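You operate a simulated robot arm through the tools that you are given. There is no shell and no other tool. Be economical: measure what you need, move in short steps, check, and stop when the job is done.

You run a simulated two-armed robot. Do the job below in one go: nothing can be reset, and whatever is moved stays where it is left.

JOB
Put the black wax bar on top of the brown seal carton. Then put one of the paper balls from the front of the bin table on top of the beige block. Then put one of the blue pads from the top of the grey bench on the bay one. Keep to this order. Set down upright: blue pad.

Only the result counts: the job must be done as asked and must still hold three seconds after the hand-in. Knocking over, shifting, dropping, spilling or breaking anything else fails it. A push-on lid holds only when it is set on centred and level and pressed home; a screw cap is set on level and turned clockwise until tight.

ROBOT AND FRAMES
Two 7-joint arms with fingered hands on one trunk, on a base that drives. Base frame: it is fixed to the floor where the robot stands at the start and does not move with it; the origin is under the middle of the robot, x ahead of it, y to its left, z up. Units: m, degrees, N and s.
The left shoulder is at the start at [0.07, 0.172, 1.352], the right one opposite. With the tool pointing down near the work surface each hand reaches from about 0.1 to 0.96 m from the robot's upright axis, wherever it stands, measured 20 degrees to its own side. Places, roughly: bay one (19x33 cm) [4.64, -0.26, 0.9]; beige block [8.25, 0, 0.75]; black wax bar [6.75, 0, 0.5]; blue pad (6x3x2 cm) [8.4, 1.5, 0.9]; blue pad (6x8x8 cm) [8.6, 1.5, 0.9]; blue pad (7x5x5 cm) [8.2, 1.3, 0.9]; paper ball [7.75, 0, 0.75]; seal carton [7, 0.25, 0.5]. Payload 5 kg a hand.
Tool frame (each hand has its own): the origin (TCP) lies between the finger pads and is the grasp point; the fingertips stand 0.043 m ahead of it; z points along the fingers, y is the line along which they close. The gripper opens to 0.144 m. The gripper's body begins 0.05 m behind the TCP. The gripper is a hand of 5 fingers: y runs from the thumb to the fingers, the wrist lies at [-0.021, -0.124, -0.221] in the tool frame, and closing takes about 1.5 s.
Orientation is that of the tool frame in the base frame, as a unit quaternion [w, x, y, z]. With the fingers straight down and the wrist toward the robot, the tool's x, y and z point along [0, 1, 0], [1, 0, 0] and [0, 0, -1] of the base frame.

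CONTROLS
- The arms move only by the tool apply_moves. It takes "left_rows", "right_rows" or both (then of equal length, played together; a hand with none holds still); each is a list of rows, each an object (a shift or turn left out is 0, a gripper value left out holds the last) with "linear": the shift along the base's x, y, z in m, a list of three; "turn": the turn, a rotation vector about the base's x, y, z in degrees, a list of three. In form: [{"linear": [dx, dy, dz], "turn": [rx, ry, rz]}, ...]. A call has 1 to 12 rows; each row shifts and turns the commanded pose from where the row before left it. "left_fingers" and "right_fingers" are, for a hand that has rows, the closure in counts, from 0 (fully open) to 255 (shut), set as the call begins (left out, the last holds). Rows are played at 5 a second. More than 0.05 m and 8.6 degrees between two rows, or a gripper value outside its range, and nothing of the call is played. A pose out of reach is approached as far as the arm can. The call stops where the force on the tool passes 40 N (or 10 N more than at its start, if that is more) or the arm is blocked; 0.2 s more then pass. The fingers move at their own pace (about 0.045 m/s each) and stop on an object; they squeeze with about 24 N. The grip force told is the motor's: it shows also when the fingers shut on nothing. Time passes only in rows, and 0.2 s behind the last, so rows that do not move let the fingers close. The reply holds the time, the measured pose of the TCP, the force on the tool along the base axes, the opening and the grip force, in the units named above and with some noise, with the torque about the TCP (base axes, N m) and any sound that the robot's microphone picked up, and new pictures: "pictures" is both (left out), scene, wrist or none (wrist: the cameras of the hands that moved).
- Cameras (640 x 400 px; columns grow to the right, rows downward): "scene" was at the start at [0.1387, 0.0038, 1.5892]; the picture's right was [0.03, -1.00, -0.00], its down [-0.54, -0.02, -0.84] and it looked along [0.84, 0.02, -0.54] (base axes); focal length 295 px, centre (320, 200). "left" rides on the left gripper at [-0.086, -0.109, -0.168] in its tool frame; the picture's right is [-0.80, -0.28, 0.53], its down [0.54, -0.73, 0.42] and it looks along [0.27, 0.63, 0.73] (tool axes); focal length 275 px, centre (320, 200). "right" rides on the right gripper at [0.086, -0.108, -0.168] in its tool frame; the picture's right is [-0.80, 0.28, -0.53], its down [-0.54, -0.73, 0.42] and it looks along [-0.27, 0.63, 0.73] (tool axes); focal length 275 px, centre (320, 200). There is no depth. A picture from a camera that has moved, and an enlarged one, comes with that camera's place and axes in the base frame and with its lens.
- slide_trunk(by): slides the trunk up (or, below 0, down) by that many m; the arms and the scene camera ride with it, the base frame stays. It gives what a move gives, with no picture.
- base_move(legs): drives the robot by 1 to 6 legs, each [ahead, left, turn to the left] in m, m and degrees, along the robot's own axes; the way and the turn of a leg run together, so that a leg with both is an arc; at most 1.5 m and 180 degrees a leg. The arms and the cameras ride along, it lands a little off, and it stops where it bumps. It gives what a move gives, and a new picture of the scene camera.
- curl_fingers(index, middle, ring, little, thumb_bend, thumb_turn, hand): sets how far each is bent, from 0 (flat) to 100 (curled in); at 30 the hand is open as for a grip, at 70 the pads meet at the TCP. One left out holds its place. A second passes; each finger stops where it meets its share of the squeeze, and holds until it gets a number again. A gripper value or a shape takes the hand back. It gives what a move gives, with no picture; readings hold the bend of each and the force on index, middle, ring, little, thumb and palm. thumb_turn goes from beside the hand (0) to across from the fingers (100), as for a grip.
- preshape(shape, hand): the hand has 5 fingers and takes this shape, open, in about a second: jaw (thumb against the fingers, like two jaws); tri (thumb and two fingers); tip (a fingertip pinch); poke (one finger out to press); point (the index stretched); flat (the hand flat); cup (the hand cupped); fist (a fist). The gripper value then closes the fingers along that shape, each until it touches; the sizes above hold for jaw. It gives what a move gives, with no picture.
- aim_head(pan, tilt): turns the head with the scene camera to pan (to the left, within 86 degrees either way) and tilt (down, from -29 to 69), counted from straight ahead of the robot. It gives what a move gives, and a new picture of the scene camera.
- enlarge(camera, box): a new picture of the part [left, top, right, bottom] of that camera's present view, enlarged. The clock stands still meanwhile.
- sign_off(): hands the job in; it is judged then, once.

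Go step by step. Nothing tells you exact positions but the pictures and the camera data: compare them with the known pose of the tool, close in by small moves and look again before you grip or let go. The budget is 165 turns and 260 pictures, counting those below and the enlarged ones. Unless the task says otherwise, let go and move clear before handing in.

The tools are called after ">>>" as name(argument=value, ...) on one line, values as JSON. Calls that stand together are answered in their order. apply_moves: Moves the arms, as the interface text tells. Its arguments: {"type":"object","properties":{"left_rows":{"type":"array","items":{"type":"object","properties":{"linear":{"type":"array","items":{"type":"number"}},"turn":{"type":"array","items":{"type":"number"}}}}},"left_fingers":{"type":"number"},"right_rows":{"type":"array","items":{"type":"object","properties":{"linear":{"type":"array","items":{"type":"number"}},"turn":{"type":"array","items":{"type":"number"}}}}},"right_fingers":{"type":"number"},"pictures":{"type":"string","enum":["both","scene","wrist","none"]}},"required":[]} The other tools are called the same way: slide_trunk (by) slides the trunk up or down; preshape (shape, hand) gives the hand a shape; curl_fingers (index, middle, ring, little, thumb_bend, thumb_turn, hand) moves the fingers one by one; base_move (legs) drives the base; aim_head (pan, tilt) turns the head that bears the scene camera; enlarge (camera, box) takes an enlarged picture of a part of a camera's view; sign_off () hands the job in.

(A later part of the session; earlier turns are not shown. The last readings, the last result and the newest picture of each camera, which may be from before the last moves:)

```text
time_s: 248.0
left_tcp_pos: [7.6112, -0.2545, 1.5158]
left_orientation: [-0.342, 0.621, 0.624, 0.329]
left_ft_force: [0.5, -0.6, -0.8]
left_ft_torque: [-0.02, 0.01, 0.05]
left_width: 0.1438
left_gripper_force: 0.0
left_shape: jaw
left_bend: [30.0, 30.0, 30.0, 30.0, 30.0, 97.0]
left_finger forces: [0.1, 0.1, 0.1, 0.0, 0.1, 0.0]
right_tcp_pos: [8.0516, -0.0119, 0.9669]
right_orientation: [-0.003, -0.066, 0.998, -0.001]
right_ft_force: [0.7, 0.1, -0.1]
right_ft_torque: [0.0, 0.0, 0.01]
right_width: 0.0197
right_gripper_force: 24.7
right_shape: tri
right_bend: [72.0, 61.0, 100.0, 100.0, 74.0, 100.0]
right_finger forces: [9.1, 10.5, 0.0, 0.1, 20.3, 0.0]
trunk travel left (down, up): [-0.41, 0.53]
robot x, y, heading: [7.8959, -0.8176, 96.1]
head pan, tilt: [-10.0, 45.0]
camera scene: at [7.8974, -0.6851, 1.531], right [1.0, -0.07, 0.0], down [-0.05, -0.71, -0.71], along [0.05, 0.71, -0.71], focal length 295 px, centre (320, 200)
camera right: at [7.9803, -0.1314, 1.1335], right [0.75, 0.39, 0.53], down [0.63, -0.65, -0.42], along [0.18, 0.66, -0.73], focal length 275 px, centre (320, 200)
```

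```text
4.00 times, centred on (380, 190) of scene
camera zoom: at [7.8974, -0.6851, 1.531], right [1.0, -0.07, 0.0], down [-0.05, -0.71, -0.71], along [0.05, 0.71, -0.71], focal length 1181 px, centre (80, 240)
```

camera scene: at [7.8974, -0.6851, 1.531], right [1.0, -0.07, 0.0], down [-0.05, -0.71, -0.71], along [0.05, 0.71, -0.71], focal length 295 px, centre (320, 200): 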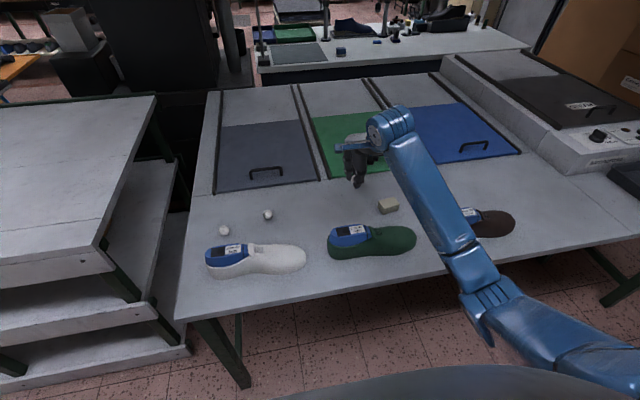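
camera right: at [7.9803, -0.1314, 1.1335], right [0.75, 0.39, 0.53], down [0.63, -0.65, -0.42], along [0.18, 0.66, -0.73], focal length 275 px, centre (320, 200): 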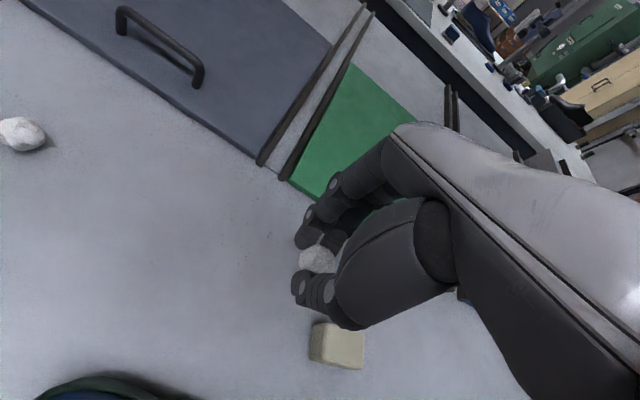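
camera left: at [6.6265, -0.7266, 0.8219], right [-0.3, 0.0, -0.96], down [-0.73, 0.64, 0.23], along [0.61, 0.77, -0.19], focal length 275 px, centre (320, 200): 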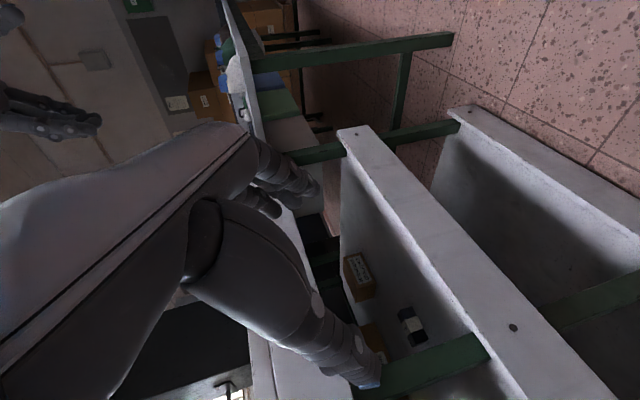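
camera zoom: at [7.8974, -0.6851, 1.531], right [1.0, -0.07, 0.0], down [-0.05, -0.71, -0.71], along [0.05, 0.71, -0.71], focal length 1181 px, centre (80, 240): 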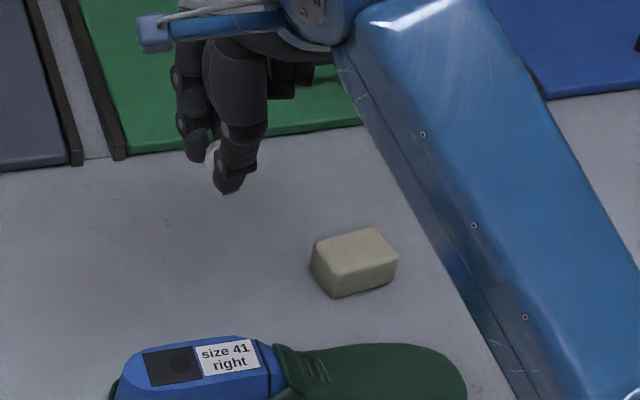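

Block-top centre ≈ (8.167, −0.02, 0.838). Move above it at z≈0.905 and check.

>>> apply_moves(right_rows=[{"linear": [0.03, -0.002, 0]}, {"linear": [0.03, -0.002, -0.01]}, {"linear": [0.03, -0.002, -0.025]}, {"linear": [0.026, -0.002, -0.025]}, {}], pictures="both")

>>> enlarge(camera="scene", box=[320, 150, 448, 230])

>>> enlarge(camera="right", box=[220, 180, 460, 330])

```text
time_s: 249.2
left_tcp_pos: [7.6091, -0.2551, 1.5146]
left_orientation: [-0.341, 0.62, 0.625, 0.33]
left_ft_force: [0.1, -0.2, -0.4]
left_ft_torque: [0.0, -0.05, -0.03]
left_width: 0.1441
left_gripper_force: 0.1
left_shape: jaw
left_bend: [30.0, 30.0, 30.0, 30.0, 30.0, 97.0]
left_finger forces: [0.1, 0.0, 0.1, 0.0, 0.0, 0.1]
right_tcp_pos: [8.167, -0.0209, 0.9056]
right_orientation: [0.0, -0.064, 0.998, 0.0]
right_ft_force: [0.4, 0.5, 0.9]
right_ft_torque: [-0.03, -0.01, -0.02]
right_width: 0.0194
right_gripper_force: 24.6
right_shape: tri
right_bend: [72.0, 61.0, 100.0, 100.0, 74.0, 100.0]
right_finger forces: [9.3, 10.6, 0.0, 0.0, 20.2, 0.1]
trunk travel left (down, up): [-0.41, 0.53]
robot x, y, heading: [7.8966, -0.8157, 95.9]
head pan, tilt: [-10.0, 45.0]
camera scene: at [7.8948, -0.6847, 1.5309], right [1.0, -0.07, 0.0], down [-0.05, -0.71, -0.71], along [0.05, 0.71, -0.71], focal length 295 px, centre (320, 200)
camera right: at [8.0953, -0.1397, 1.0731], right [0.75, 0.38, 0.53], down [0.63, -0.65, -0.42], along [0.18, 0.66, -0.73], focal length 275 px, centre (320, 200)
```

scene: 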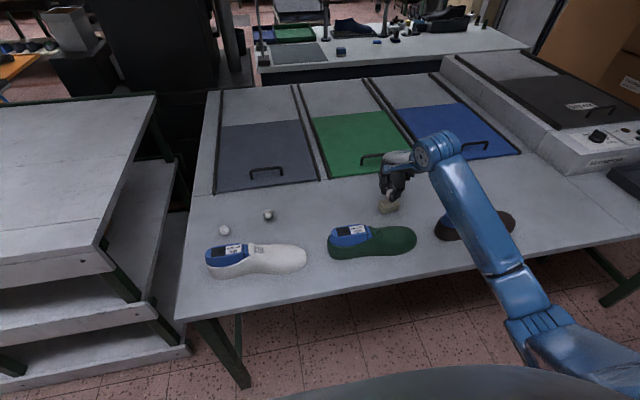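
right: 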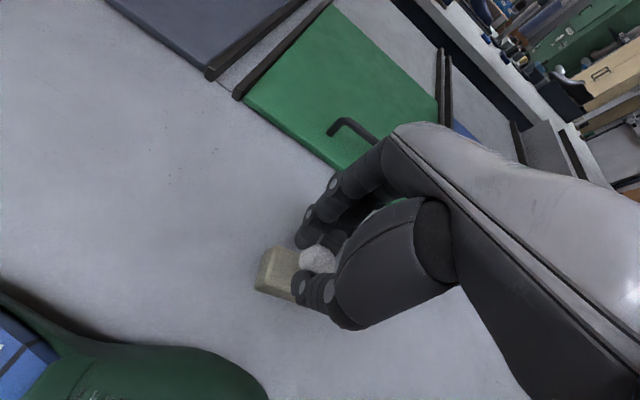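

```text
5.00 times, centred on (384, 190) of scene
camera zoom: at [7.8948, -0.6847, 1.5309], right [1.0, -0.07, 0.0], down [-0.05, -0.71, -0.71], along [0.05, 0.71, -0.71], focal length 1476 px, centre (0, 250)
```

zoom: 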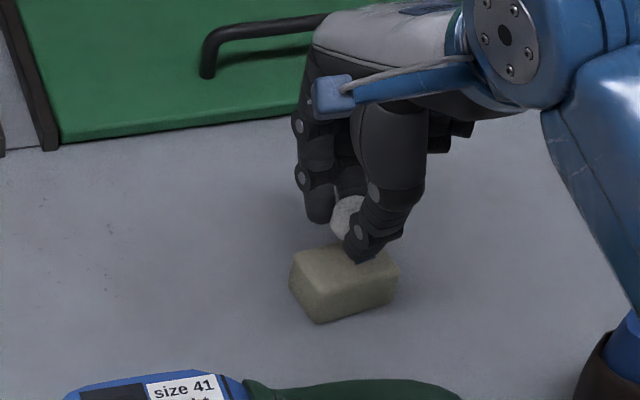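

```text
2.67 times, centred on (340, 255) of right
camera zoom: at [8.0953, -0.1397, 1.0731], right [0.75, 0.38, 0.53], down [0.63, -0.65, -0.42], along [0.18, 0.66, -0.73], focal length 734 px, centre (267, 53)
```

zoom: 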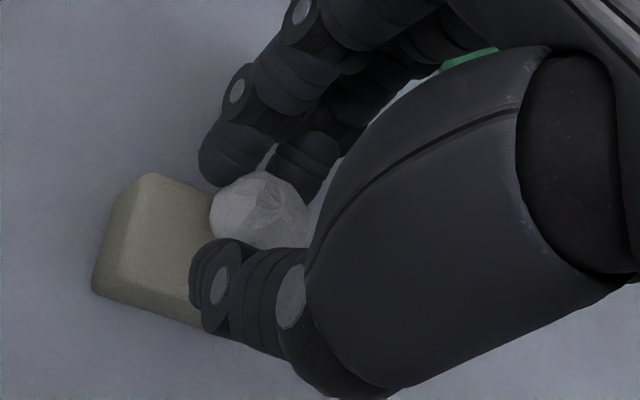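

Ball is aligned over the block. Lower gently.

>>> apply_moves(right_rows=[{"linear": [0.003, 0, -0.008]}, {"linear": [0, 0, -0.008]}, {}], pictures="none")

>>> apply_moves(right_rows=[{"linear": [0, 0, -0.004]}, {}], pictures="wrist")

>>> enlarge(camera="scene", box=[352, 165, 432, 215])

```text
time_s: 250.0
left_tcp_pos: [7.6113, -0.2547, 1.5156]
left_orientation: [-0.342, 0.62, 0.624, 0.329]
left_ft_force: [-0.5, 0.0, 0.4]
left_ft_torque: [-0.03, -0.03, -0.01]
left_width: 0.1442
left_gripper_force: 0.1
left_shape: jaw
left_bend: [30.0, 30.0, 30.0, 30.0, 30.0, 97.0]
left_finger forces: [0.1, 0.1, 0.0, 0.0, 0.1, 0.1]
right_tcp_pos: [8.1702, -0.0191, 0.8907]
right_orientation: [-0.001, -0.064, 0.998, 0.0]
right_ft_force: [0.4, 0.1, 0.0]
right_ft_torque: [0.0, -0.02, 0.0]
right_width: 0.0195
right_gripper_force: 24.0
right_shape: tri
right_bend: [72.0, 61.0, 100.0, 100.0, 74.0, 100.0]
right_finger forces: [9.4, 10.6, 0.0, 0.0, 20.2, 0.0]
trunk travel left (down, up): [-0.41, 0.53]
robot x, y, heading: [7.8948, -0.8187, 96.1]
head pan, tilt: [-10.0, 45.0]
```

```text
time_s: 250.6
left_tcp_pos: [7.6113, -0.2553, 1.5165]
left_orientation: [-0.343, 0.62, 0.624, 0.329]
left_ft_force: [0.3, -0.1, 0.5]
left_ft_torque: [-0.01, 0.01, 0.02]
left_width: 0.1441
left_gripper_force: 0.0
left_shape: jaw
left_bend: [30.0, 30.0, 30.0, 30.0, 30.0, 97.0]
left_finger forces: [0.0, 0.0, 0.1, 0.1, 0.0, 0.0]
right_tcp_pos: [8.17, -0.0198, 0.8856]
right_orientation: [-0.002, -0.064, 0.998, 0.0]
right_ft_force: [0.4, 0.3, -0.1]
right_ft_torque: [-0.01, -0.02, -0.01]
right_width: 0.0194
right_gripper_force: 23.9
right_shape: tri
right_bend: [72.0, 61.0, 100.0, 100.0, 74.0, 100.0]
right_finger forces: [9.4, 10.6, 0.1, 0.0, 20.2, 0.1]
trunk travel left (down, up): [-0.41, 0.53]
robot x, y, heading: [7.8951, -0.8186, 95.9]
head pan, tilt: [-10.0, 45.0]
camera right: at [8.0988, -0.139, 1.0533], right [0.75, 0.38, 0.53], down [0.63, -0.65, -0.42], along [0.18, 0.66, -0.73], focal length 275 px, centre (320, 200)
```

right: 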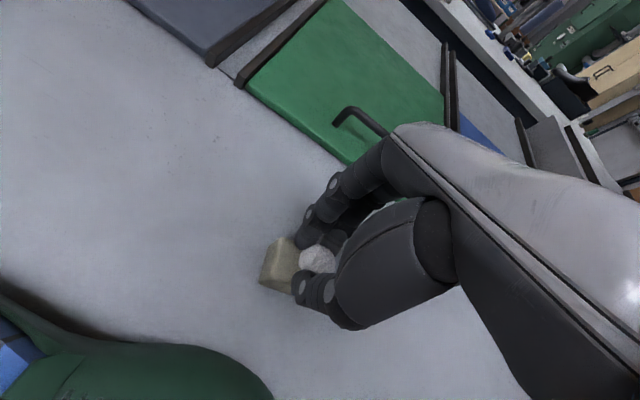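

```text
8.00 times, centred on (392, 190) of scene
camera zoom: at [7.8958, -0.6848, 1.5309], right [1.0, -0.07, 0.0], down [-0.05, -0.71, -0.71], along [0.05, 0.71, -0.71], focal length 2362 px, centre (-256, 280)
```

zoom: 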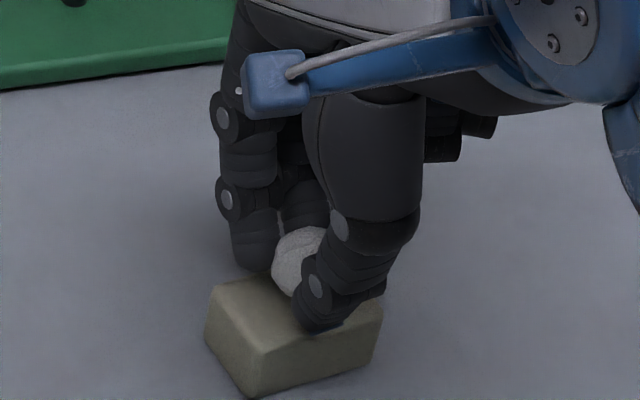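

Ball sits ~7 mm far of the block centre; correct and touch down.

>>> apply_moves(right_rows=[{"linear": [-0.002, -0.006, 0]}, {"linear": [0, 0, -0.003]}, {"linear": [0, 0, -0.002]}, {}], pictures="none")

>>> enlarge(camera="scene", box=[352, 165, 432, 215])

>>> enlarge(camera="right", box=[240, 200, 400, 300])

```text
time_s: 251.6
left_tcp_pos: [7.6093, -0.2547, 1.516]
left_orientation: [-0.343, 0.62, 0.624, 0.329]
left_ft_force: [0.1, -0.5, 0.1]
left_ft_torque: [0.01, 0.0, 0.03]
left_width: 0.1441
left_gripper_force: 0.2
left_shape: jaw
left_bend: [30.0, 30.0, 30.0, 30.0, 30.0, 97.0]
left_finger forces: [0.0, 0.0, 0.0, 0.0, 0.0, 0.0]
right_tcp_pos: [8.1669, -0.026, 0.882]
right_orientation: [-0.001, -0.065, 0.998, 0.0]
right_ft_force: [0.5, -0.2, -0.4]
right_ft_torque: [0.0, 0.01, 0.01]
right_width: 0.0192
right_gripper_force: 23.8
right_shape: tri
right_bend: [72.0, 61.0, 100.0, 100.0, 74.0, 100.0]
right_finger forces: [9.4, 10.6, 0.0, 0.0, 20.2, 0.0]
trunk travel left (down, up): [-0.41, 0.53]
robot x, y, heading: [7.8949, -0.8198, 96.0]
head pan, tilt: [-10.0, 45.0]
```

```text
8.00 times, centred on (392, 190) of scene
camera zoom: at [7.8957, -0.6849, 1.5309], right [1.0, -0.07, 0.0], down [-0.05, -0.71, -0.71], along [0.05, 0.71, -0.71], focal length 2362 px, centre (-256, 280)
```

zoom: 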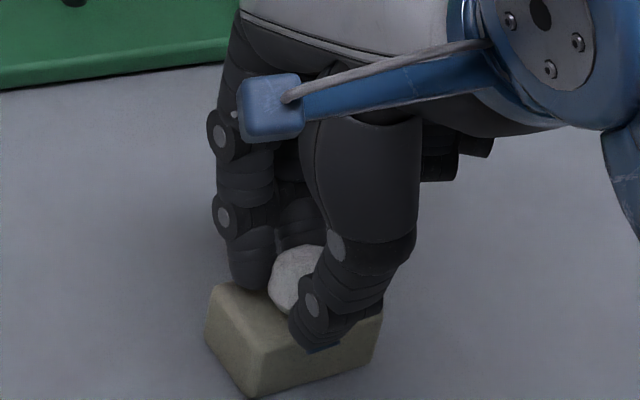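

```text
4.00 times, centred on (320, 250) of right
camera zoom: at [8.0968, -0.1447, 1.0487], right [0.75, 0.38, 0.53], down [0.63, -0.65, -0.42], along [0.18, 0.66, -0.73], focal length 1101 px, centre (320, 0)
```

zoom: 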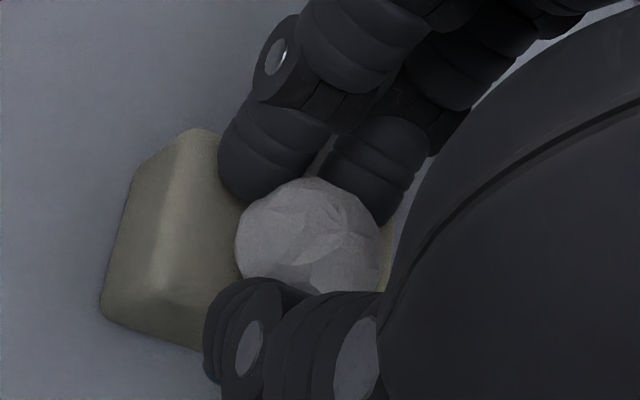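

>>> apply_moves(right_rows=[{"linear": [0, 0, -0.002]}, {}], pictures="none")

>>> apply_moves(right_rows=[{"linear": [0, 0, -0.002]}, {}], pictures="none")

```text
time_s: 252.2
left_tcp_pos: [7.61, -0.2543, 1.5166]
left_orientation: [-0.342, 0.62, 0.624, 0.33]
left_ft_force: [0.3, 0.0, 1.1]
left_ft_torque: [-0.04, -0.01, 0.03]
left_width: 0.1439
left_gripper_force: 0.1
left_shape: jaw
left_bend: [30.0, 30.0, 30.0, 30.0, 30.0, 97.0]
left_finger forces: [0.0, 0.0, 0.0, 0.0, 0.1, 0.0]
right_tcp_pos: [8.1678, -0.0259, 0.8798]
right_orientation: [-0.001, -0.064, 0.998, 0.0]
right_ft_force: [0.1, -0.7, 2.4]
right_ft_torque: [0.0, 0.01, 0.03]
right_width: 0.0191
right_gripper_force: 23.8
right_shape: tri
right_bend: [72.0, 61.0, 100.0, 100.0, 74.0, 100.0]
right_finger forces: [9.7, 10.8, 0.1, 0.0, 20.6, 0.0]
trunk travel left (down, up): [-0.41, 0.53]
robot x, y, heading: [7.8982, -0.8154, 95.7]
head pan, tilt: [-10.0, 45.0]
```

```text
time_s: 252.8
left_tcp_pos: [7.6113, -0.256, 1.5162]
left_orientation: [-0.343, 0.62, 0.624, 0.329]
left_ft_force: [1.4, -0.2, 0.0]
left_ft_torque: [-0.01, -0.03, -0.04]
left_width: 0.144
left_gripper_force: 0.1
left_shape: jaw
left_bend: [30.0, 30.0, 30.0, 30.0, 30.0, 97.0]
left_finger forces: [0.1, 0.1, 0.1, 0.0, 0.0, 0.1]
right_tcp_pos: [8.1686, -0.0252, 0.8799]
right_orientation: [0.0, -0.065, 0.998, 0.001]
right_ft_force: [0.9, 0.8, 9.5]
right_ft_torque: [0.07, -0.02, 0.02]
right_width: 0.0197
right_gripper_force: 23.4
right_shape: tri
right_bend: [72.0, 61.0, 100.0, 100.0, 74.0, 100.0]
right_finger forces: [10.6, 12.3, 0.1, 0.0, 22.5, 0.0]
trunk travel left (down, up): [-0.41, 0.53]
robot x, y, heading: [7.897, -0.8155, 96.2]
head pan, tilt: [-10.0, 45.0]
```

Contact. Relieve 1.5 mm and open.

>>> apply_moves(right_rows=[{"linear": [0, 0, 0.0015]}, {}], pictures="none")

>>> apply_moves(right_fingers=60, right_rows=[{}, {}, {}, {}, {}, {}, {}], pictures="wrist")

>>> enlarge(camera="scene", box=[352, 165, 432, 215])

```text
time_s: 253.4
left_tcp_pos: [7.611, -0.2557, 1.516]
left_orientation: [-0.342, 0.621, 0.624, 0.329]
left_ft_force: [0.8, 0.3, -0.3]
left_ft_torque: [-0.03, -0.02, 0.0]
left_width: 0.144
left_gripper_force: 0.0
left_shape: jaw
left_bend: [30.0, 30.0, 30.0, 30.0, 30.0, 97.0]
left_finger forces: [0.1, 0.1, 0.0, 0.0, 0.0, 0.0]
right_tcp_pos: [8.1673, -0.0256, 0.8799]
right_orientation: [0.0, -0.064, 0.998, 0.0]
right_ft_force: [0.4, 1.1, 6.6]
right_ft_torque: [0.09, 0.0, 0.01]
right_width: 0.0196
right_gripper_force: 23.6
right_shape: tri
right_bend: [72.0, 61.0, 100.0, 100.0, 74.0, 100.0]
right_finger forces: [10.4, 12.2, 0.1, 0.0, 21.4, 0.0]
trunk travel left (down, up): [-0.41, 0.53]
robot x, y, heading: [7.8968, -0.8197, 96.1]
head pan, tilt: [-10.0, 45.0]
```

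```text
time_s: 255.0
left_tcp_pos: [7.61, -0.2548, 1.5172]
left_orientation: [-0.342, 0.62, 0.625, 0.328]
left_ft_force: [0.7, -1.7, 0.1]
left_ft_torque: [0.05, -0.01, 0.01]
left_width: 0.1438
left_gripper_force: 0.1
left_shape: jaw
left_bend: [30.0, 30.0, 30.0, 30.0, 30.0, 97.0]
left_finger forces: [0.0, 0.0, 0.1, 0.0, 0.1, 0.0]
right_tcp_pos: [8.1683, -0.0255, 0.8828]
right_orientation: [-0.002, -0.064, 0.998, 0.0]
right_ft_force: [0.7, 1.1, 0.3]
right_ft_torque: [0.01, 0.0, -0.02]
right_width: 0.1102
right_gripper_force: 0.1
right_shape: tri
right_bend: [26.0, 35.0, 99.0, 99.0, 55.0, 99.0]
right_finger forces: [0.0, 0.0, 0.0, 0.0, 0.0, 0.0]
trunk travel left (down, up): [-0.41, 0.53]
robot x, y, heading: [7.8967, -0.8172, 96.2]
head pan, tilt: [-10.0, 45.0]
camera right: at [8.0967, -0.1445, 1.0463], right [0.75, 0.38, 0.53], down [0.63, -0.65, -0.42], along [0.18, 0.66, -0.73], focal length 275 px, centre (320, 200)
```

right: 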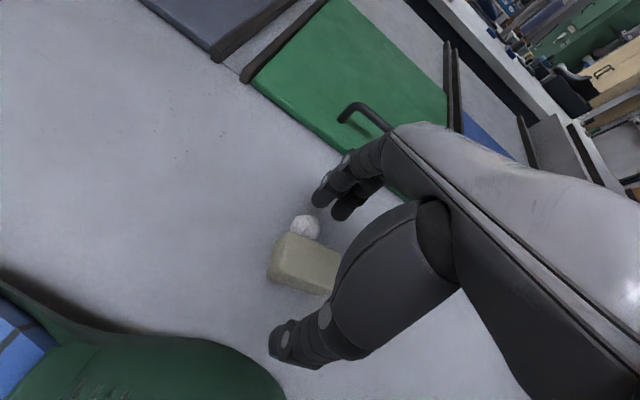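

```text
8.00 times, centred on (392, 190) of scene
camera zoom: at [7.8958, -0.6847, 1.5309], right [1.0, -0.07, 0.0], down [-0.05, -0.71, -0.71], along [0.05, 0.71, -0.71], focal length 2362 px, centre (-256, 280)
```

zoom: 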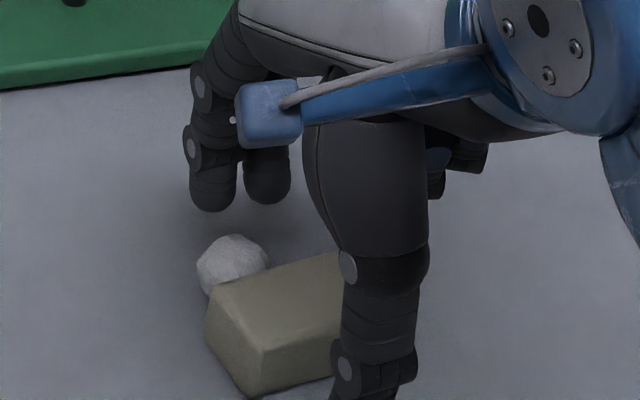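

The ball rolled off behind the block (now ≈(8.154, 0.018) on the table, touching the block's back edge). I'll pick the same ball again, closing along the block's edge direction: lift, yaw −79°.

>>> apply_moves(right_fingers=0, right_rows=[{"linear": [0, 0, 0.03]}, {"linear": [0, 0, 0.04]}, {"linear": [0, 0, 0.04]}], pictures="none")

>>> apply_moves(right_rows=[{"turn": [0, 0, -7.9]}, {"turn": [0, 0, -7.9]}, {"turn": [0, 0, -7.9]}, {"turn": [0, 0, -7.9]}, {"turn": [0, 0, -7.9]}, {"turn": [0, 0, -7.9]}, {"turn": [0, 0, -7.9], "linear": [-0.005, 0.015, 0]}, {"turn": [0, 0, -7.9], "linear": [-0.005, 0.015, 0]}, {"turn": [0, 0, -7.9], "linear": [-0.005, 0.015, 0]}, {"turn": [0, 0, -7.9]}], pictures="both")

>>> enlarge(camera="scene", box=[320, 150, 448, 230])

```text
time_s: 255.8
left_tcp_pos: [7.6091, -0.2539, 1.5168]
left_orientation: [-0.342, 0.62, 0.624, 0.329]
left_ft_force: [-0.5, -0.4, -0.2]
left_ft_torque: [-0.01, 0.02, -0.01]
left_width: 0.1439
left_gripper_force: 0.1
left_shape: jaw
left_bend: [30.0, 30.0, 30.0, 30.0, 30.0, 97.0]
left_finger forces: [0.1, 0.0, 0.1, 0.0, 0.0, 0.1]
right_tcp_pos: [8.1688, -0.0251, 0.9903]
right_orientation: [0.0, -0.065, 0.998, -0.001]
right_ft_force: [-0.1, -0.1, -0.5]
right_ft_torque: [0.05, 0.0, -0.01]
right_width: 0.1438
right_gripper_force: 0.0
right_shape: tri
right_bend: [30.0, 30.0, 99.0, 99.0, 30.0, 98.0]
right_finger forces: [0.1, 0.0, 0.0, 0.0, 0.0, 0.1]
trunk travel left (down, up): [-0.41, 0.53]
robot x, y, heading: [7.8986, -0.8203, 95.9]
head pan, tilt: [-10.0, 45.0]
```

```text
time_s: 258.0
left_tcp_pos: [7.6101, -0.2545, 1.5161]
left_orientation: [-0.341, 0.621, 0.625, 0.329]
left_ft_force: [-0.2, -0.3, 0.6]
left_ft_torque: [0.02, -0.02, -0.05]
left_width: 0.1438
left_gripper_force: 0.1
left_shape: jaw
left_bend: [30.0, 30.0, 30.0, 30.0, 30.0, 97.0]
left_finger forces: [0.0, 0.1, 0.0, 0.0, 0.0, 0.1]
right_tcp_pos: [8.1523, 0.0188, 0.9892]
right_orientation: [0.0, 0.586, 0.811, 0.0]
right_ft_force: [-0.4, 0.1, -0.5]
right_ft_torque: [-0.03, 0.01, 0.01]
right_width: 0.144
right_gripper_force: 0.0
right_shape: tri
right_bend: [30.0, 30.0, 99.0, 99.0, 30.0, 98.0]
right_finger forces: [0.0, 0.1, 0.0, 0.0, 0.0, 0.1]
trunk travel left (down, up): [-0.41, 0.53]
robot x, y, heading: [7.8968, -0.8195, 95.8]
head pan, tilt: [-10.0, 45.0]
camera scene: at [7.894, -0.6847, 1.5309], right [1.0, -0.07, 0.0], down [-0.05, -0.71, -0.71], along [0.05, 0.71, -0.71], focal length 295 px, centre (320, 200)
camera right: at [8.0222, 0.0671, 1.1559], right [0.52, -0.67, 0.53], down [-0.52, -0.74, -0.42], along [0.68, -0.06, -0.73], focal length 275 px, centre (320, 200)
```

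scene: 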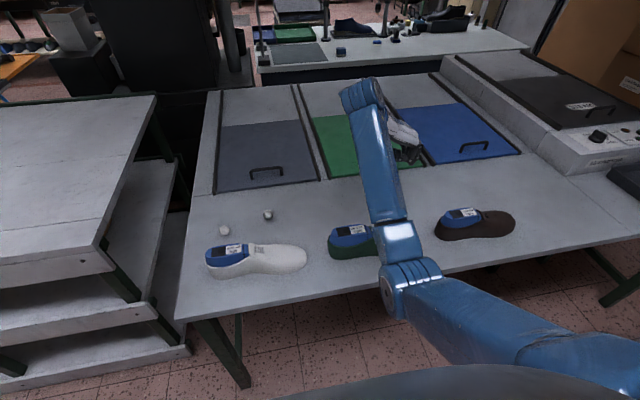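
right: 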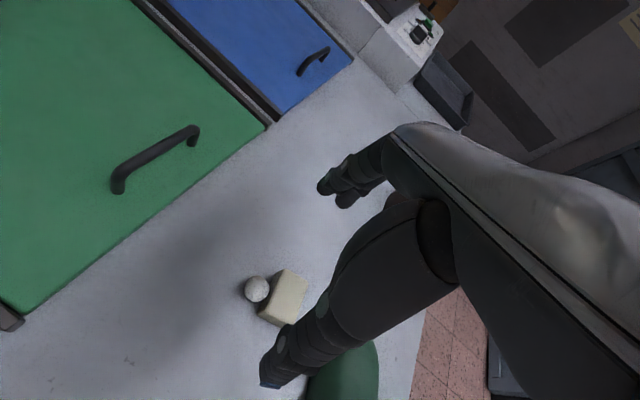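

```text
5.00 times, centred on (384, 190) of scene
camera zoom: at [7.894, -0.6847, 1.5309], right [1.0, -0.07, 0.0], down [-0.05, -0.71, -0.71], along [0.05, 0.71, -0.71], focal length 1476 px, centre (0, 250)
```

zoom: 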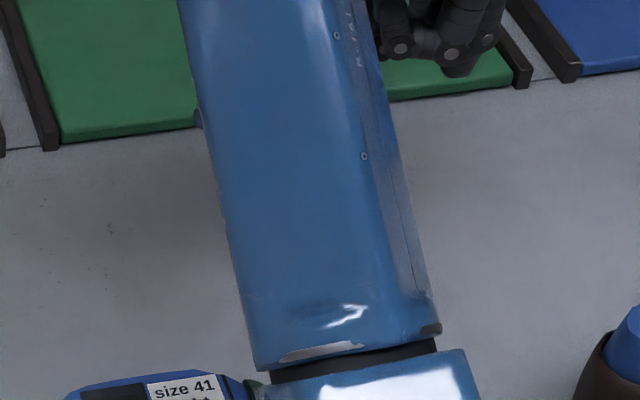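

>>> enlarge(camera="right", box=[200, 230, 360, 330])

```text
4.00 times, centred on (280, 280) of right
camera zoom: at [8.0222, 0.0671, 1.1559], right [0.52, -0.67, 0.53], down [-0.52, -0.74, -0.42], along [0.68, -0.06, -0.73], focal length 1101 px, centre (480, -120)
```

zoom: 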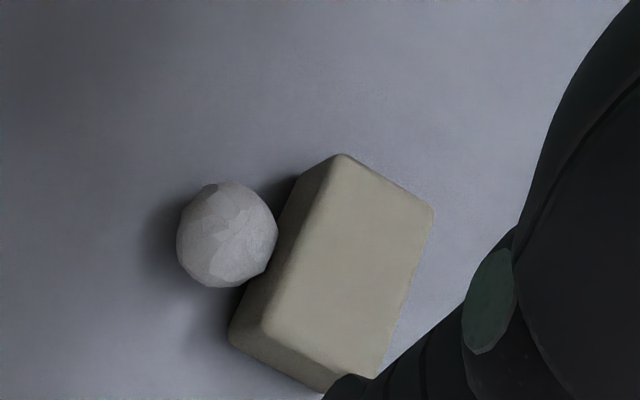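

Ball at (8.155, 0.018) touching the block's long back edge (yaw ≈17°), aligned with the hand. Descend with a 4 mm offset away from the block.

>>> apply_moves(right_rows=[{"linear": [0.001, 0.003, -0.04]}, {"linear": [0.001, 0, -0.04]}, {"linear": [0, 0, -0.03]}], pictures="none")

>>> enlarge(camera="right", box=[220, 160, 460, 310])

```text
time_s: 258.8
left_tcp_pos: [7.6102, -0.2552, 1.5164]
left_orientation: [-0.341, 0.621, 0.625, 0.328]
left_ft_force: [-0.1, 0.2, -0.5]
left_ft_torque: [-0.01, 0.03, 0.0]
left_width: 0.144
left_gripper_force: 0.0
left_shape: jaw
left_bend: [30.0, 30.0, 30.0, 30.0, 30.0, 97.0]
left_finger forces: [0.1, 0.0, 0.1, 0.0, 0.0, 0.1]
right_tcp_pos: [8.1557, 0.0217, 0.8784]
right_orientation: [0.0, 0.585, 0.811, 0.0]
right_ft_force: [-0.3, 0.9, 0.7]
right_ft_torque: [-0.05, 0.02, 0.04]
right_width: 0.1439
right_gripper_force: 0.0
right_shape: tri
right_bend: [30.0, 30.0, 99.0, 99.0, 30.0, 98.0]
right_finger forces: [0.0, 0.0, 0.1, 0.1, 0.0, 0.0]
trunk travel left (down, up): [-0.41, 0.53]
robot x, y, heading: [7.8977, -0.8208, 96.1]
head pan, tilt: [-10.0, 45.0]
```

```text
2.67 times, centred on (340, 235) of right
camera zoom: at [8.0253, 0.0695, 1.0456], right [0.52, -0.67, 0.53], down [-0.52, -0.74, -0.42], along [0.68, -0.06, -0.73], focal length 734 px, centre (267, 107)
```

zoom: 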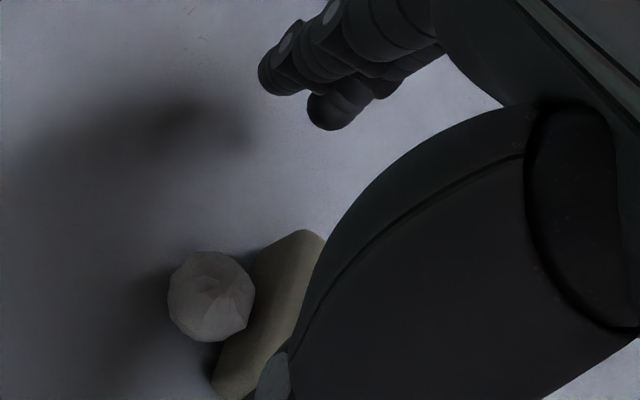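

>>> apply_moves(right_rows=[{"linear": [-0.001, 0, -0.015]}, {"linear": [0, 0, -0.014]}], pictures="wrist")

>>> enlarge(camera="right", box=[220, 160, 460, 310])

```text
time_s: 259.4
left_tcp_pos: [7.6101, -0.2539, 1.5155]
left_orientation: [-0.341, 0.62, 0.625, 0.329]
left_ft_force: [-0.3, 0.9, -0.5]
left_ft_torque: [-0.02, 0.0, -0.05]
left_width: 0.1442
left_gripper_force: 0.1
left_shape: jaw
left_bend: [30.0, 30.0, 30.0, 30.0, 30.0, 97.0]
left_finger forces: [0.0, 0.0, 0.0, 0.0, 0.1, 0.0]
right_tcp_pos: [8.1542, 0.0227, 0.85]
right_orientation: [0.001, 0.585, 0.811, 0.0]
right_ft_force: [0.2, 0.9, 0.0]
right_ft_torque: [0.0, -0.02, 0.0]
right_width: 0.1437
right_gripper_force: 0.1
right_shape: tri
right_bend: [30.0, 30.0, 99.0, 99.0, 30.0, 98.0]
right_finger forces: [0.0, 0.0, 0.0, 0.0, 0.0, 0.1]
trunk travel left (down, up): [-0.41, 0.53]
robot x, y, heading: [7.8956, -0.8165, 95.8]
head pan, tilt: [-10.0, 45.0]
camera right: at [8.0243, 0.0696, 1.0164], right [0.52, -0.67, 0.53], down [-0.52, -0.74, -0.42], along [0.68, -0.06, -0.73], focal length 275 px, centre (320, 200)
```

right: 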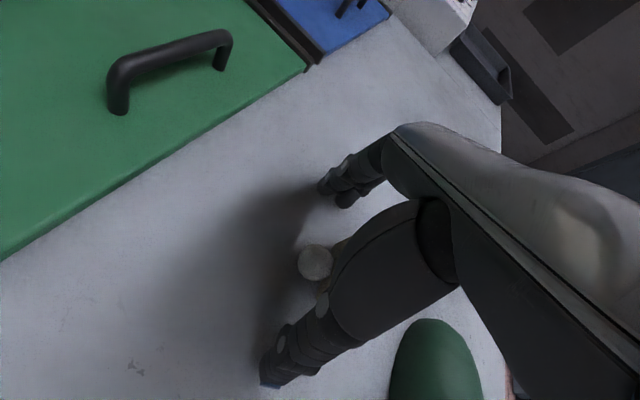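

```text
2.67 times, centred on (340, 235) of right
camera zoom: at [8.0243, 0.0696, 1.0164], right [0.52, -0.67, 0.53], down [-0.52, -0.74, -0.42], along [0.68, -0.06, -0.73], focal length 734 px, centre (267, 107)
```

zoom: 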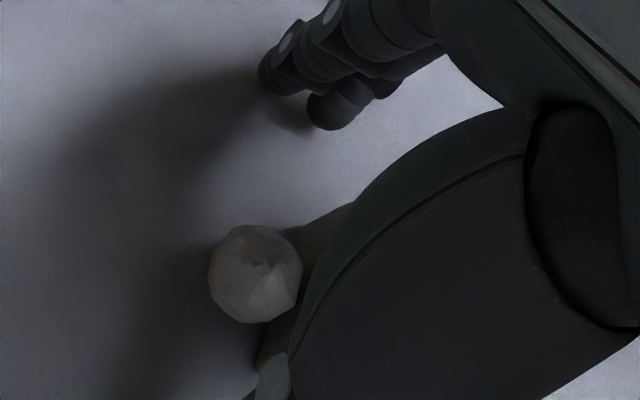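

Same relative geometry as the first successful grasp. Close.

>>> apply_moves(right_fingers=215, right_rows=[{"linear": [0, -0.001, -0.003]}, {}, {}, {}, {}, {}, {}, {}, {}, {}, {}], pictures="none")

>>> apply_moves(right_rows=[{"linear": [0, 0.001, 0.02]}, {"linear": [0, 0, 0.03]}, {"linear": [0, 0, 0.03]}], pictures="wrist")

>>> enlarge(camera="right", box=[200, 180, 440, 330])

```text
time_s: 261.8
left_tcp_pos: [7.6103, -0.2558, 1.5167]
left_orientation: [-0.341, 0.621, 0.625, 0.328]
left_ft_force: [0.3, -0.2, 0.4]
left_ft_torque: [-0.01, 0.03, 0.03]
left_width: 0.1442
left_gripper_force: 0.1
left_shape: jaw
left_bend: [30.0, 30.0, 30.0, 30.0, 30.0, 97.0]
left_finger forces: [0.0, 0.1, 0.1, 0.0, 0.0, 0.0]
right_tcp_pos: [8.1545, 0.0214, 0.8472]
right_orientation: [0.0, 0.585, 0.811, 0.0]
right_ft_force: [-0.1, 0.5, 1.1]
right_ft_torque: [0.0, 0.02, 0.08]
right_width: 0.0235
right_gripper_force: 0.0
right_shape: tri
right_bend: [73.0, 60.0, 99.0, 99.0, 74.0, 100.0]
right_finger forces: [0.0, 1.3, 0.1, 0.0, 0.9, 0.1]
trunk travel left (down, up): [-0.41, 0.53]
robot x, y, heading: [7.8996, -0.8181, 96.2]
head pan, tilt: [-10.0, 45.0]
```

```text
time_s: 262.6
left_tcp_pos: [7.6091, -0.2549, 1.5159]
left_orientation: [-0.342, 0.62, 0.625, 0.33]
left_ft_force: [0.1, 0.7, -0.3]
left_ft_torque: [0.0, -0.01, -0.01]
left_width: 0.1439
left_gripper_force: 0.1
left_shape: jaw
left_bend: [30.0, 30.0, 30.0, 30.0, 30.0, 97.0]
left_finger forces: [0.0, 0.0, 0.1, 0.1, 0.0, 0.0]
right_tcp_pos: [8.1535, 0.0218, 0.926]
right_orientation: [0.0, 0.585, 0.811, 0.0]
right_ft_force: [0.0, 0.0, -0.3]
right_ft_torque: [0.0, 0.01, -0.03]
right_width: 0.023
right_gripper_force: 0.1
right_shape: tri
right_bend: [73.0, 60.0, 99.0, 99.0, 74.0, 100.0]
right_finger forces: [0.0, 1.0, 0.0, 0.0, 0.9, 0.0]
trunk travel left (down, up): [-0.41, 0.53]
robot x, y, heading: [7.8959, -0.817, 95.9]
head pan, tilt: [-10.0, 45.0]
camera right: at [8.0237, 0.0695, 1.0929], right [0.52, -0.67, 0.53], down [-0.52, -0.74, -0.42], along [0.68, -0.06, -0.73], focal length 275 px, centre (320, 200)
```

right: 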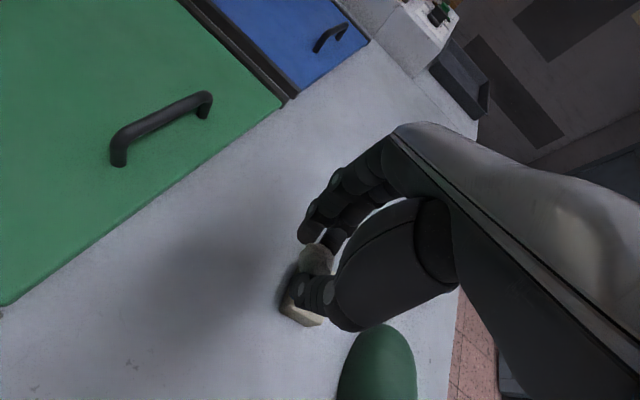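

```text
2.67 times, centred on (320, 255) of right
camera zoom: at [8.0237, 0.0695, 1.0929], right [0.52, -0.67, 0.53], down [-0.52, -0.74, -0.42], along [0.68, -0.06, -0.73], focal length 734 px, centre (320, 53)
```

zoom: 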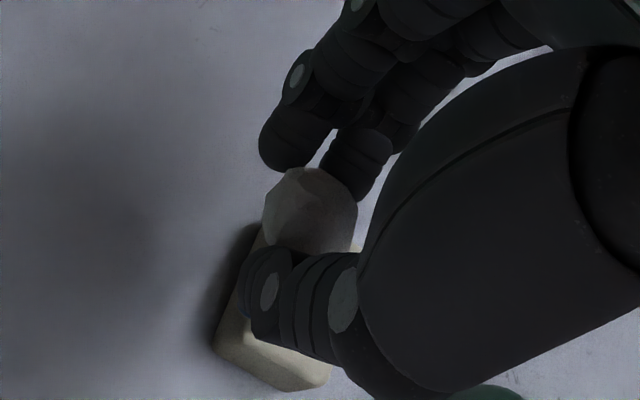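

The ball is held with a gentle ~1 N grip. Move it over the block centre (8.170, −0.019).

>>> apply_moves(right_rows=[{"linear": [0.008, -0.02, 0]}, {"linear": [0.008, -0.02, 0]}, {"linear": [0, 0, -0.015]}, {"linear": [0, 0, -0.013]}, {}], pictures="both")

>>> enlarge(camera="right", box=[240, 200, 400, 300])

>>> aim_head(pan=-35, tilt=45)

```text
time_s: 263.8
left_tcp_pos: [7.6115, -0.2551, 1.5156]
left_orientation: [-0.343, 0.62, 0.624, 0.329]
left_ft_force: [-1.0, 0.7, 0.8]
left_ft_torque: [0.04, 0.03, -0.02]
left_width: 0.1439
left_gripper_force: 0.0
left_shape: jaw
left_bend: [30.0, 30.0, 30.0, 30.0, 30.0, 97.0]
left_finger forces: [0.1, 0.0, 0.0, 0.0, 0.1, 0.0]
right_tcp_pos: [8.17, -0.0174, 0.8994]
right_orientation: [-0.001, 0.586, 0.811, 0.0]
right_ft_force: [-0.2, 0.4, -0.6]
right_ft_torque: [-0.02, 0.01, 0.01]
right_width: 0.023
right_gripper_force: 0.0
right_shape: tri
right_bend: [73.0, 60.0, 99.0, 99.0, 74.0, 100.0]
right_finger forces: [0.0, 1.0, 0.0, 0.0, 0.9, 0.0]
trunk travel left (down, up): [-0.41, 0.53]
robot x, y, heading: [7.8968, -0.8177, 96.2]
head pan, tilt: [-10.0, 45.0]
camera scene: at [7.8957, -0.685, 1.531], right [1.0, -0.07, 0.0], down [-0.05, -0.71, -0.71], along [0.05, 0.71, -0.71], focal length 295 px, centre (320, 200)
camera right: at [8.0407, 0.0296, 1.0659], right [0.52, -0.67, 0.53], down [-0.52, -0.74, -0.42], along [0.68, -0.06, -0.73], focal length 275 px, centre (320, 200)
```

scene: 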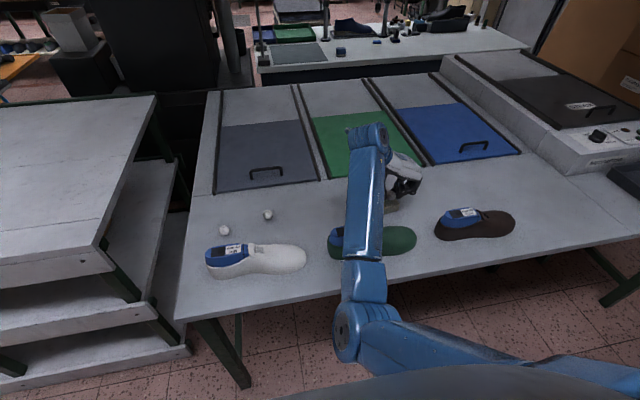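
right: 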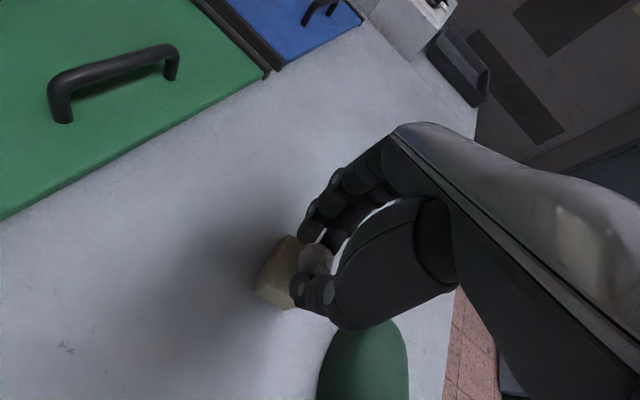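

```text
4.00 times, centred on (320, 250) of right
camera zoom: at [8.0407, 0.0296, 1.0659], right [0.52, -0.67, 0.53], down [-0.52, -0.74, -0.42], along [0.68, -0.06, -0.73], focal length 1101 px, centre (320, 0)
```

zoom: 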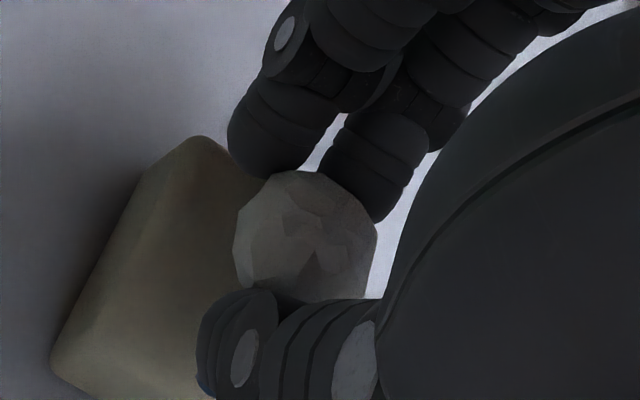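

```text
time_s: 264.7
left_tcp_pos: [7.6106, -0.2552, 1.5162]
left_orientation: [-0.342, 0.62, 0.624, 0.329]
left_ft_force: [0.7, 0.0, 0.2]
left_ft_torque: [-0.02, 0.01, -0.02]
left_width: 0.1441
left_gripper_force: 0.1
left_shape: jaw
left_bend: [30.0, 30.0, 30.0, 30.0, 30.0, 97.0]
left_finger forces: [0.0, 0.1, 0.1, 0.0, 0.0, 0.0]
right_tcp_pos: [8.1711, -0.0166, 0.8997]
right_orientation: [0.0, 0.585, 0.811, -0.001]
right_ft_force: [0.0, 0.0, -0.1]
right_ft_torque: [0.03, 0.02, -0.04]
right_width: 0.0232
right_gripper_force: 0.1
right_shape: tri
right_bend: [73.0, 60.0, 99.0, 99.0, 74.0, 100.0]
right_finger forces: [0.0, 1.0, 0.0, 0.0, 0.9, 0.0]
trunk travel left (down, up): [-0.41, 0.53]
robot x, y, heading: [7.8982, -0.8174, 96.1]
head pan, tilt: [-35.0, 45.0]
camera scene: at [7.9293, -0.6947, 1.5309], right [0.88, -0.48, 0.0], down [-0.34, -0.62, -0.71], along [0.34, 0.62, -0.71], focal length 295 px, centre (320, 200)
```

scene: 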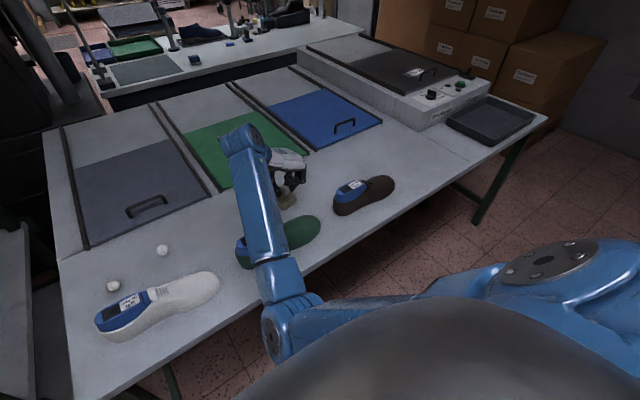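

Contact point is within 3 mm of the block centre. Lower gently to touch.

>>> apply_moves(right_rows=[{"linear": [0.0, 0.001, -0.007]}, {"linear": [0, 0, -0.007]}, {}], pictures="none")

>>> apply_moves(right_rows=[{"linear": [0, 0, -0.0015]}, {}], pictures="none")

>>> apply_moves(right_rows=[{"linear": [0, 0, -0.0015]}, {}], pictures="none")

```text
time_s: 265.5
left_tcp_pos: [7.6105, -0.2538, 1.516]
left_orientation: [-0.343, 0.621, 0.624, 0.328]
left_ft_force: [-0.5, 0.3, 0.4]
left_ft_torque: [-0.02, 0.05, -0.03]
left_width: 0.1437
left_gripper_force: 0.0
left_shape: jaw
left_bend: [30.0, 30.0, 30.0, 30.0, 30.0, 97.0]
left_finger forces: [0.0, 0.0, 0.0, 0.0, 0.0, 0.1]
right_tcp_pos: [8.1764, -0.0152, 0.8887]
right_orientation: [0.002, 0.587, 0.809, 0.004]
right_ft_force: [0.2, 0.0, -0.2]
right_ft_torque: [-0.02, 0.03, -0.01]
right_width: 0.0231
right_gripper_force: 0.1
right_shape: tri
right_bend: [73.0, 60.0, 99.0, 99.0, 74.0, 100.0]
right_finger forces: [0.0, 1.0, 0.0, 0.0, 0.9, 0.0]
trunk travel left (down, up): [-0.41, 0.53]
robot x, y, heading: [7.8985, -0.8184, 96.3]
head pan, tilt: [-35.0, 45.0]
```

```text
time_s: 266.1
left_tcp_pos: [7.6103, -0.2548, 1.516]
left_orientation: [-0.342, 0.621, 0.624, 0.329]
left_ft_force: [-0.2, -0.1, -0.4]
left_ft_torque: [-0.04, -0.02, 0.04]
left_width: 0.144
left_gripper_force: 0.0
left_shape: jaw
left_bend: [30.0, 30.0, 30.0, 30.0, 30.0, 97.0]
left_finger forces: [0.1, 0.1, 0.0, 0.0, 0.0, 0.0]
right_tcp_pos: [8.1806, -0.016, 0.8855]
right_orientation: [0.005, 0.589, 0.808, 0.005]
right_ft_force: [-0.1, -1.0, 0.1]
right_ft_torque: [0.05, 0.01, 0.02]
right_width: 0.0233
right_gripper_force: 0.0
right_shape: tri
right_bend: [73.0, 60.0, 99.0, 99.0, 74.0, 100.0]
right_finger forces: [0.1, 0.9, 0.1, 0.0, 0.9, 0.1]
trunk travel left (down, up): [-0.41, 0.53]
robot x, y, heading: [7.8941, -0.8201, 96.2]
head pan, tilt: [-35.0, 45.0]
```

```text
time_s: 266.7
left_tcp_pos: [7.6112, -0.254, 1.5168]
left_orientation: [-0.342, 0.62, 0.625, 0.329]
left_ft_force: [-0.2, -0.8, -1.1]
left_ft_torque: [0.0, -0.01, -0.03]
left_width: 0.144
left_gripper_force: 0.0
left_shape: jaw
left_bend: [30.0, 30.0, 30.0, 30.0, 30.0, 97.0]
left_finger forces: [0.0, 0.0, 0.1, 0.0, 0.0, 0.0]
right_tcp_pos: [8.1859, -0.0169, 0.8846]
right_orientation: [0.006, 0.59, 0.808, 0.006]
right_ft_force: [-0.3, 0.5, -0.6]
right_ft_torque: [0.01, -0.03, 0.03]
right_width: 0.023
right_gripper_force: 0.0
right_shape: tri
right_bend: [73.0, 60.0, 99.0, 99.0, 74.0, 100.0]
right_finger forces: [0.0, 1.0, 0.0, 0.0, 0.9, 0.0]
trunk travel left (down, up): [-0.41, 0.53]
robot x, y, heading: [7.8992, -0.8197, 96.1]
head pan, tilt: [-35.0, 45.0]
```

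The hand drifts in x without tool force — the forearm must be leaning on something (shoe/table edge). Lift up and look.

>>> apply_moves(right_rows=[{"linear": [0, 0, 0.02]}, {"linear": [0, 0, 0.02]}], pictures="scene")

>>> enlarge(camera="scene", box=[200, 110, 400, 360])

```text
time_s: 267.3
left_tcp_pos: [7.6097, -0.2543, 1.5158]
left_orientation: [-0.342, 0.62, 0.624, 0.329]
left_ft_force: [0.0, -0.5, -0.1]
left_ft_torque: [0.05, 0.02, -0.03]
left_width: 0.1439
left_gripper_force: 0.0
left_shape: jaw
left_bend: [30.0, 30.0, 30.0, 30.0, 30.0, 97.0]
left_finger forces: [0.0, 0.1, 0.0, 0.0, 0.0, 0.1]
right_tcp_pos: [8.1912, -0.0163, 0.9241]
right_orientation: [0.009, 0.591, 0.806, 0.008]
right_ft_force: [0.2, 0.0, -0.7]
right_ft_torque: [0.02, -0.03, 0.01]
right_width: 0.0232
right_gripper_force: 0.0
right_shape: tri
right_bend: [73.0, 60.0, 99.0, 99.0, 74.0, 100.0]
right_finger forces: [0.0, 1.0, 0.0, 0.0, 0.9, 0.0]
trunk travel left (down, up): [-0.41, 0.53]
robot x, y, heading: [7.8972, -0.8154, 96.1]
head pan, tilt: [-35.0, 45.0]
camera scene: at [7.9289, -0.695, 1.5309], right [0.87, -0.48, 0.0], down [-0.34, -0.62, -0.71], along [0.34, 0.62, -0.71], focal length 295 px, centre (320, 200)
```

scene: 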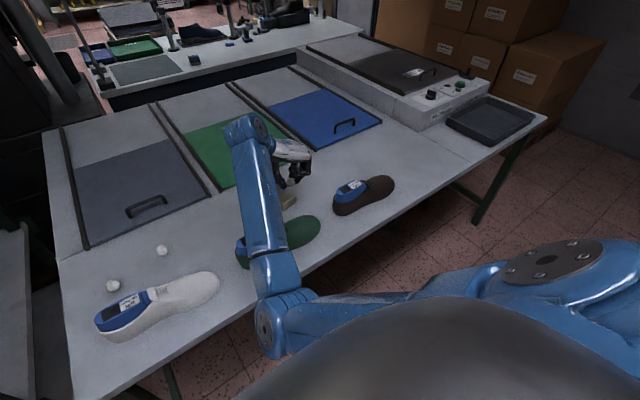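

```text
1.60 times, centred on (300, 235) of scene
camera zoom: at [7.9289, -0.695, 1.5309], right [0.87, -0.48, 0.0], down [-0.34, -0.62, -0.71], along [0.34, 0.62, -0.71], focal length 472 px, centre (352, 144)
```

zoom: 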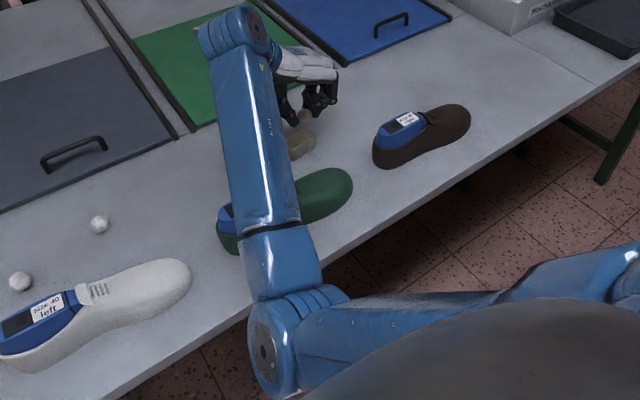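

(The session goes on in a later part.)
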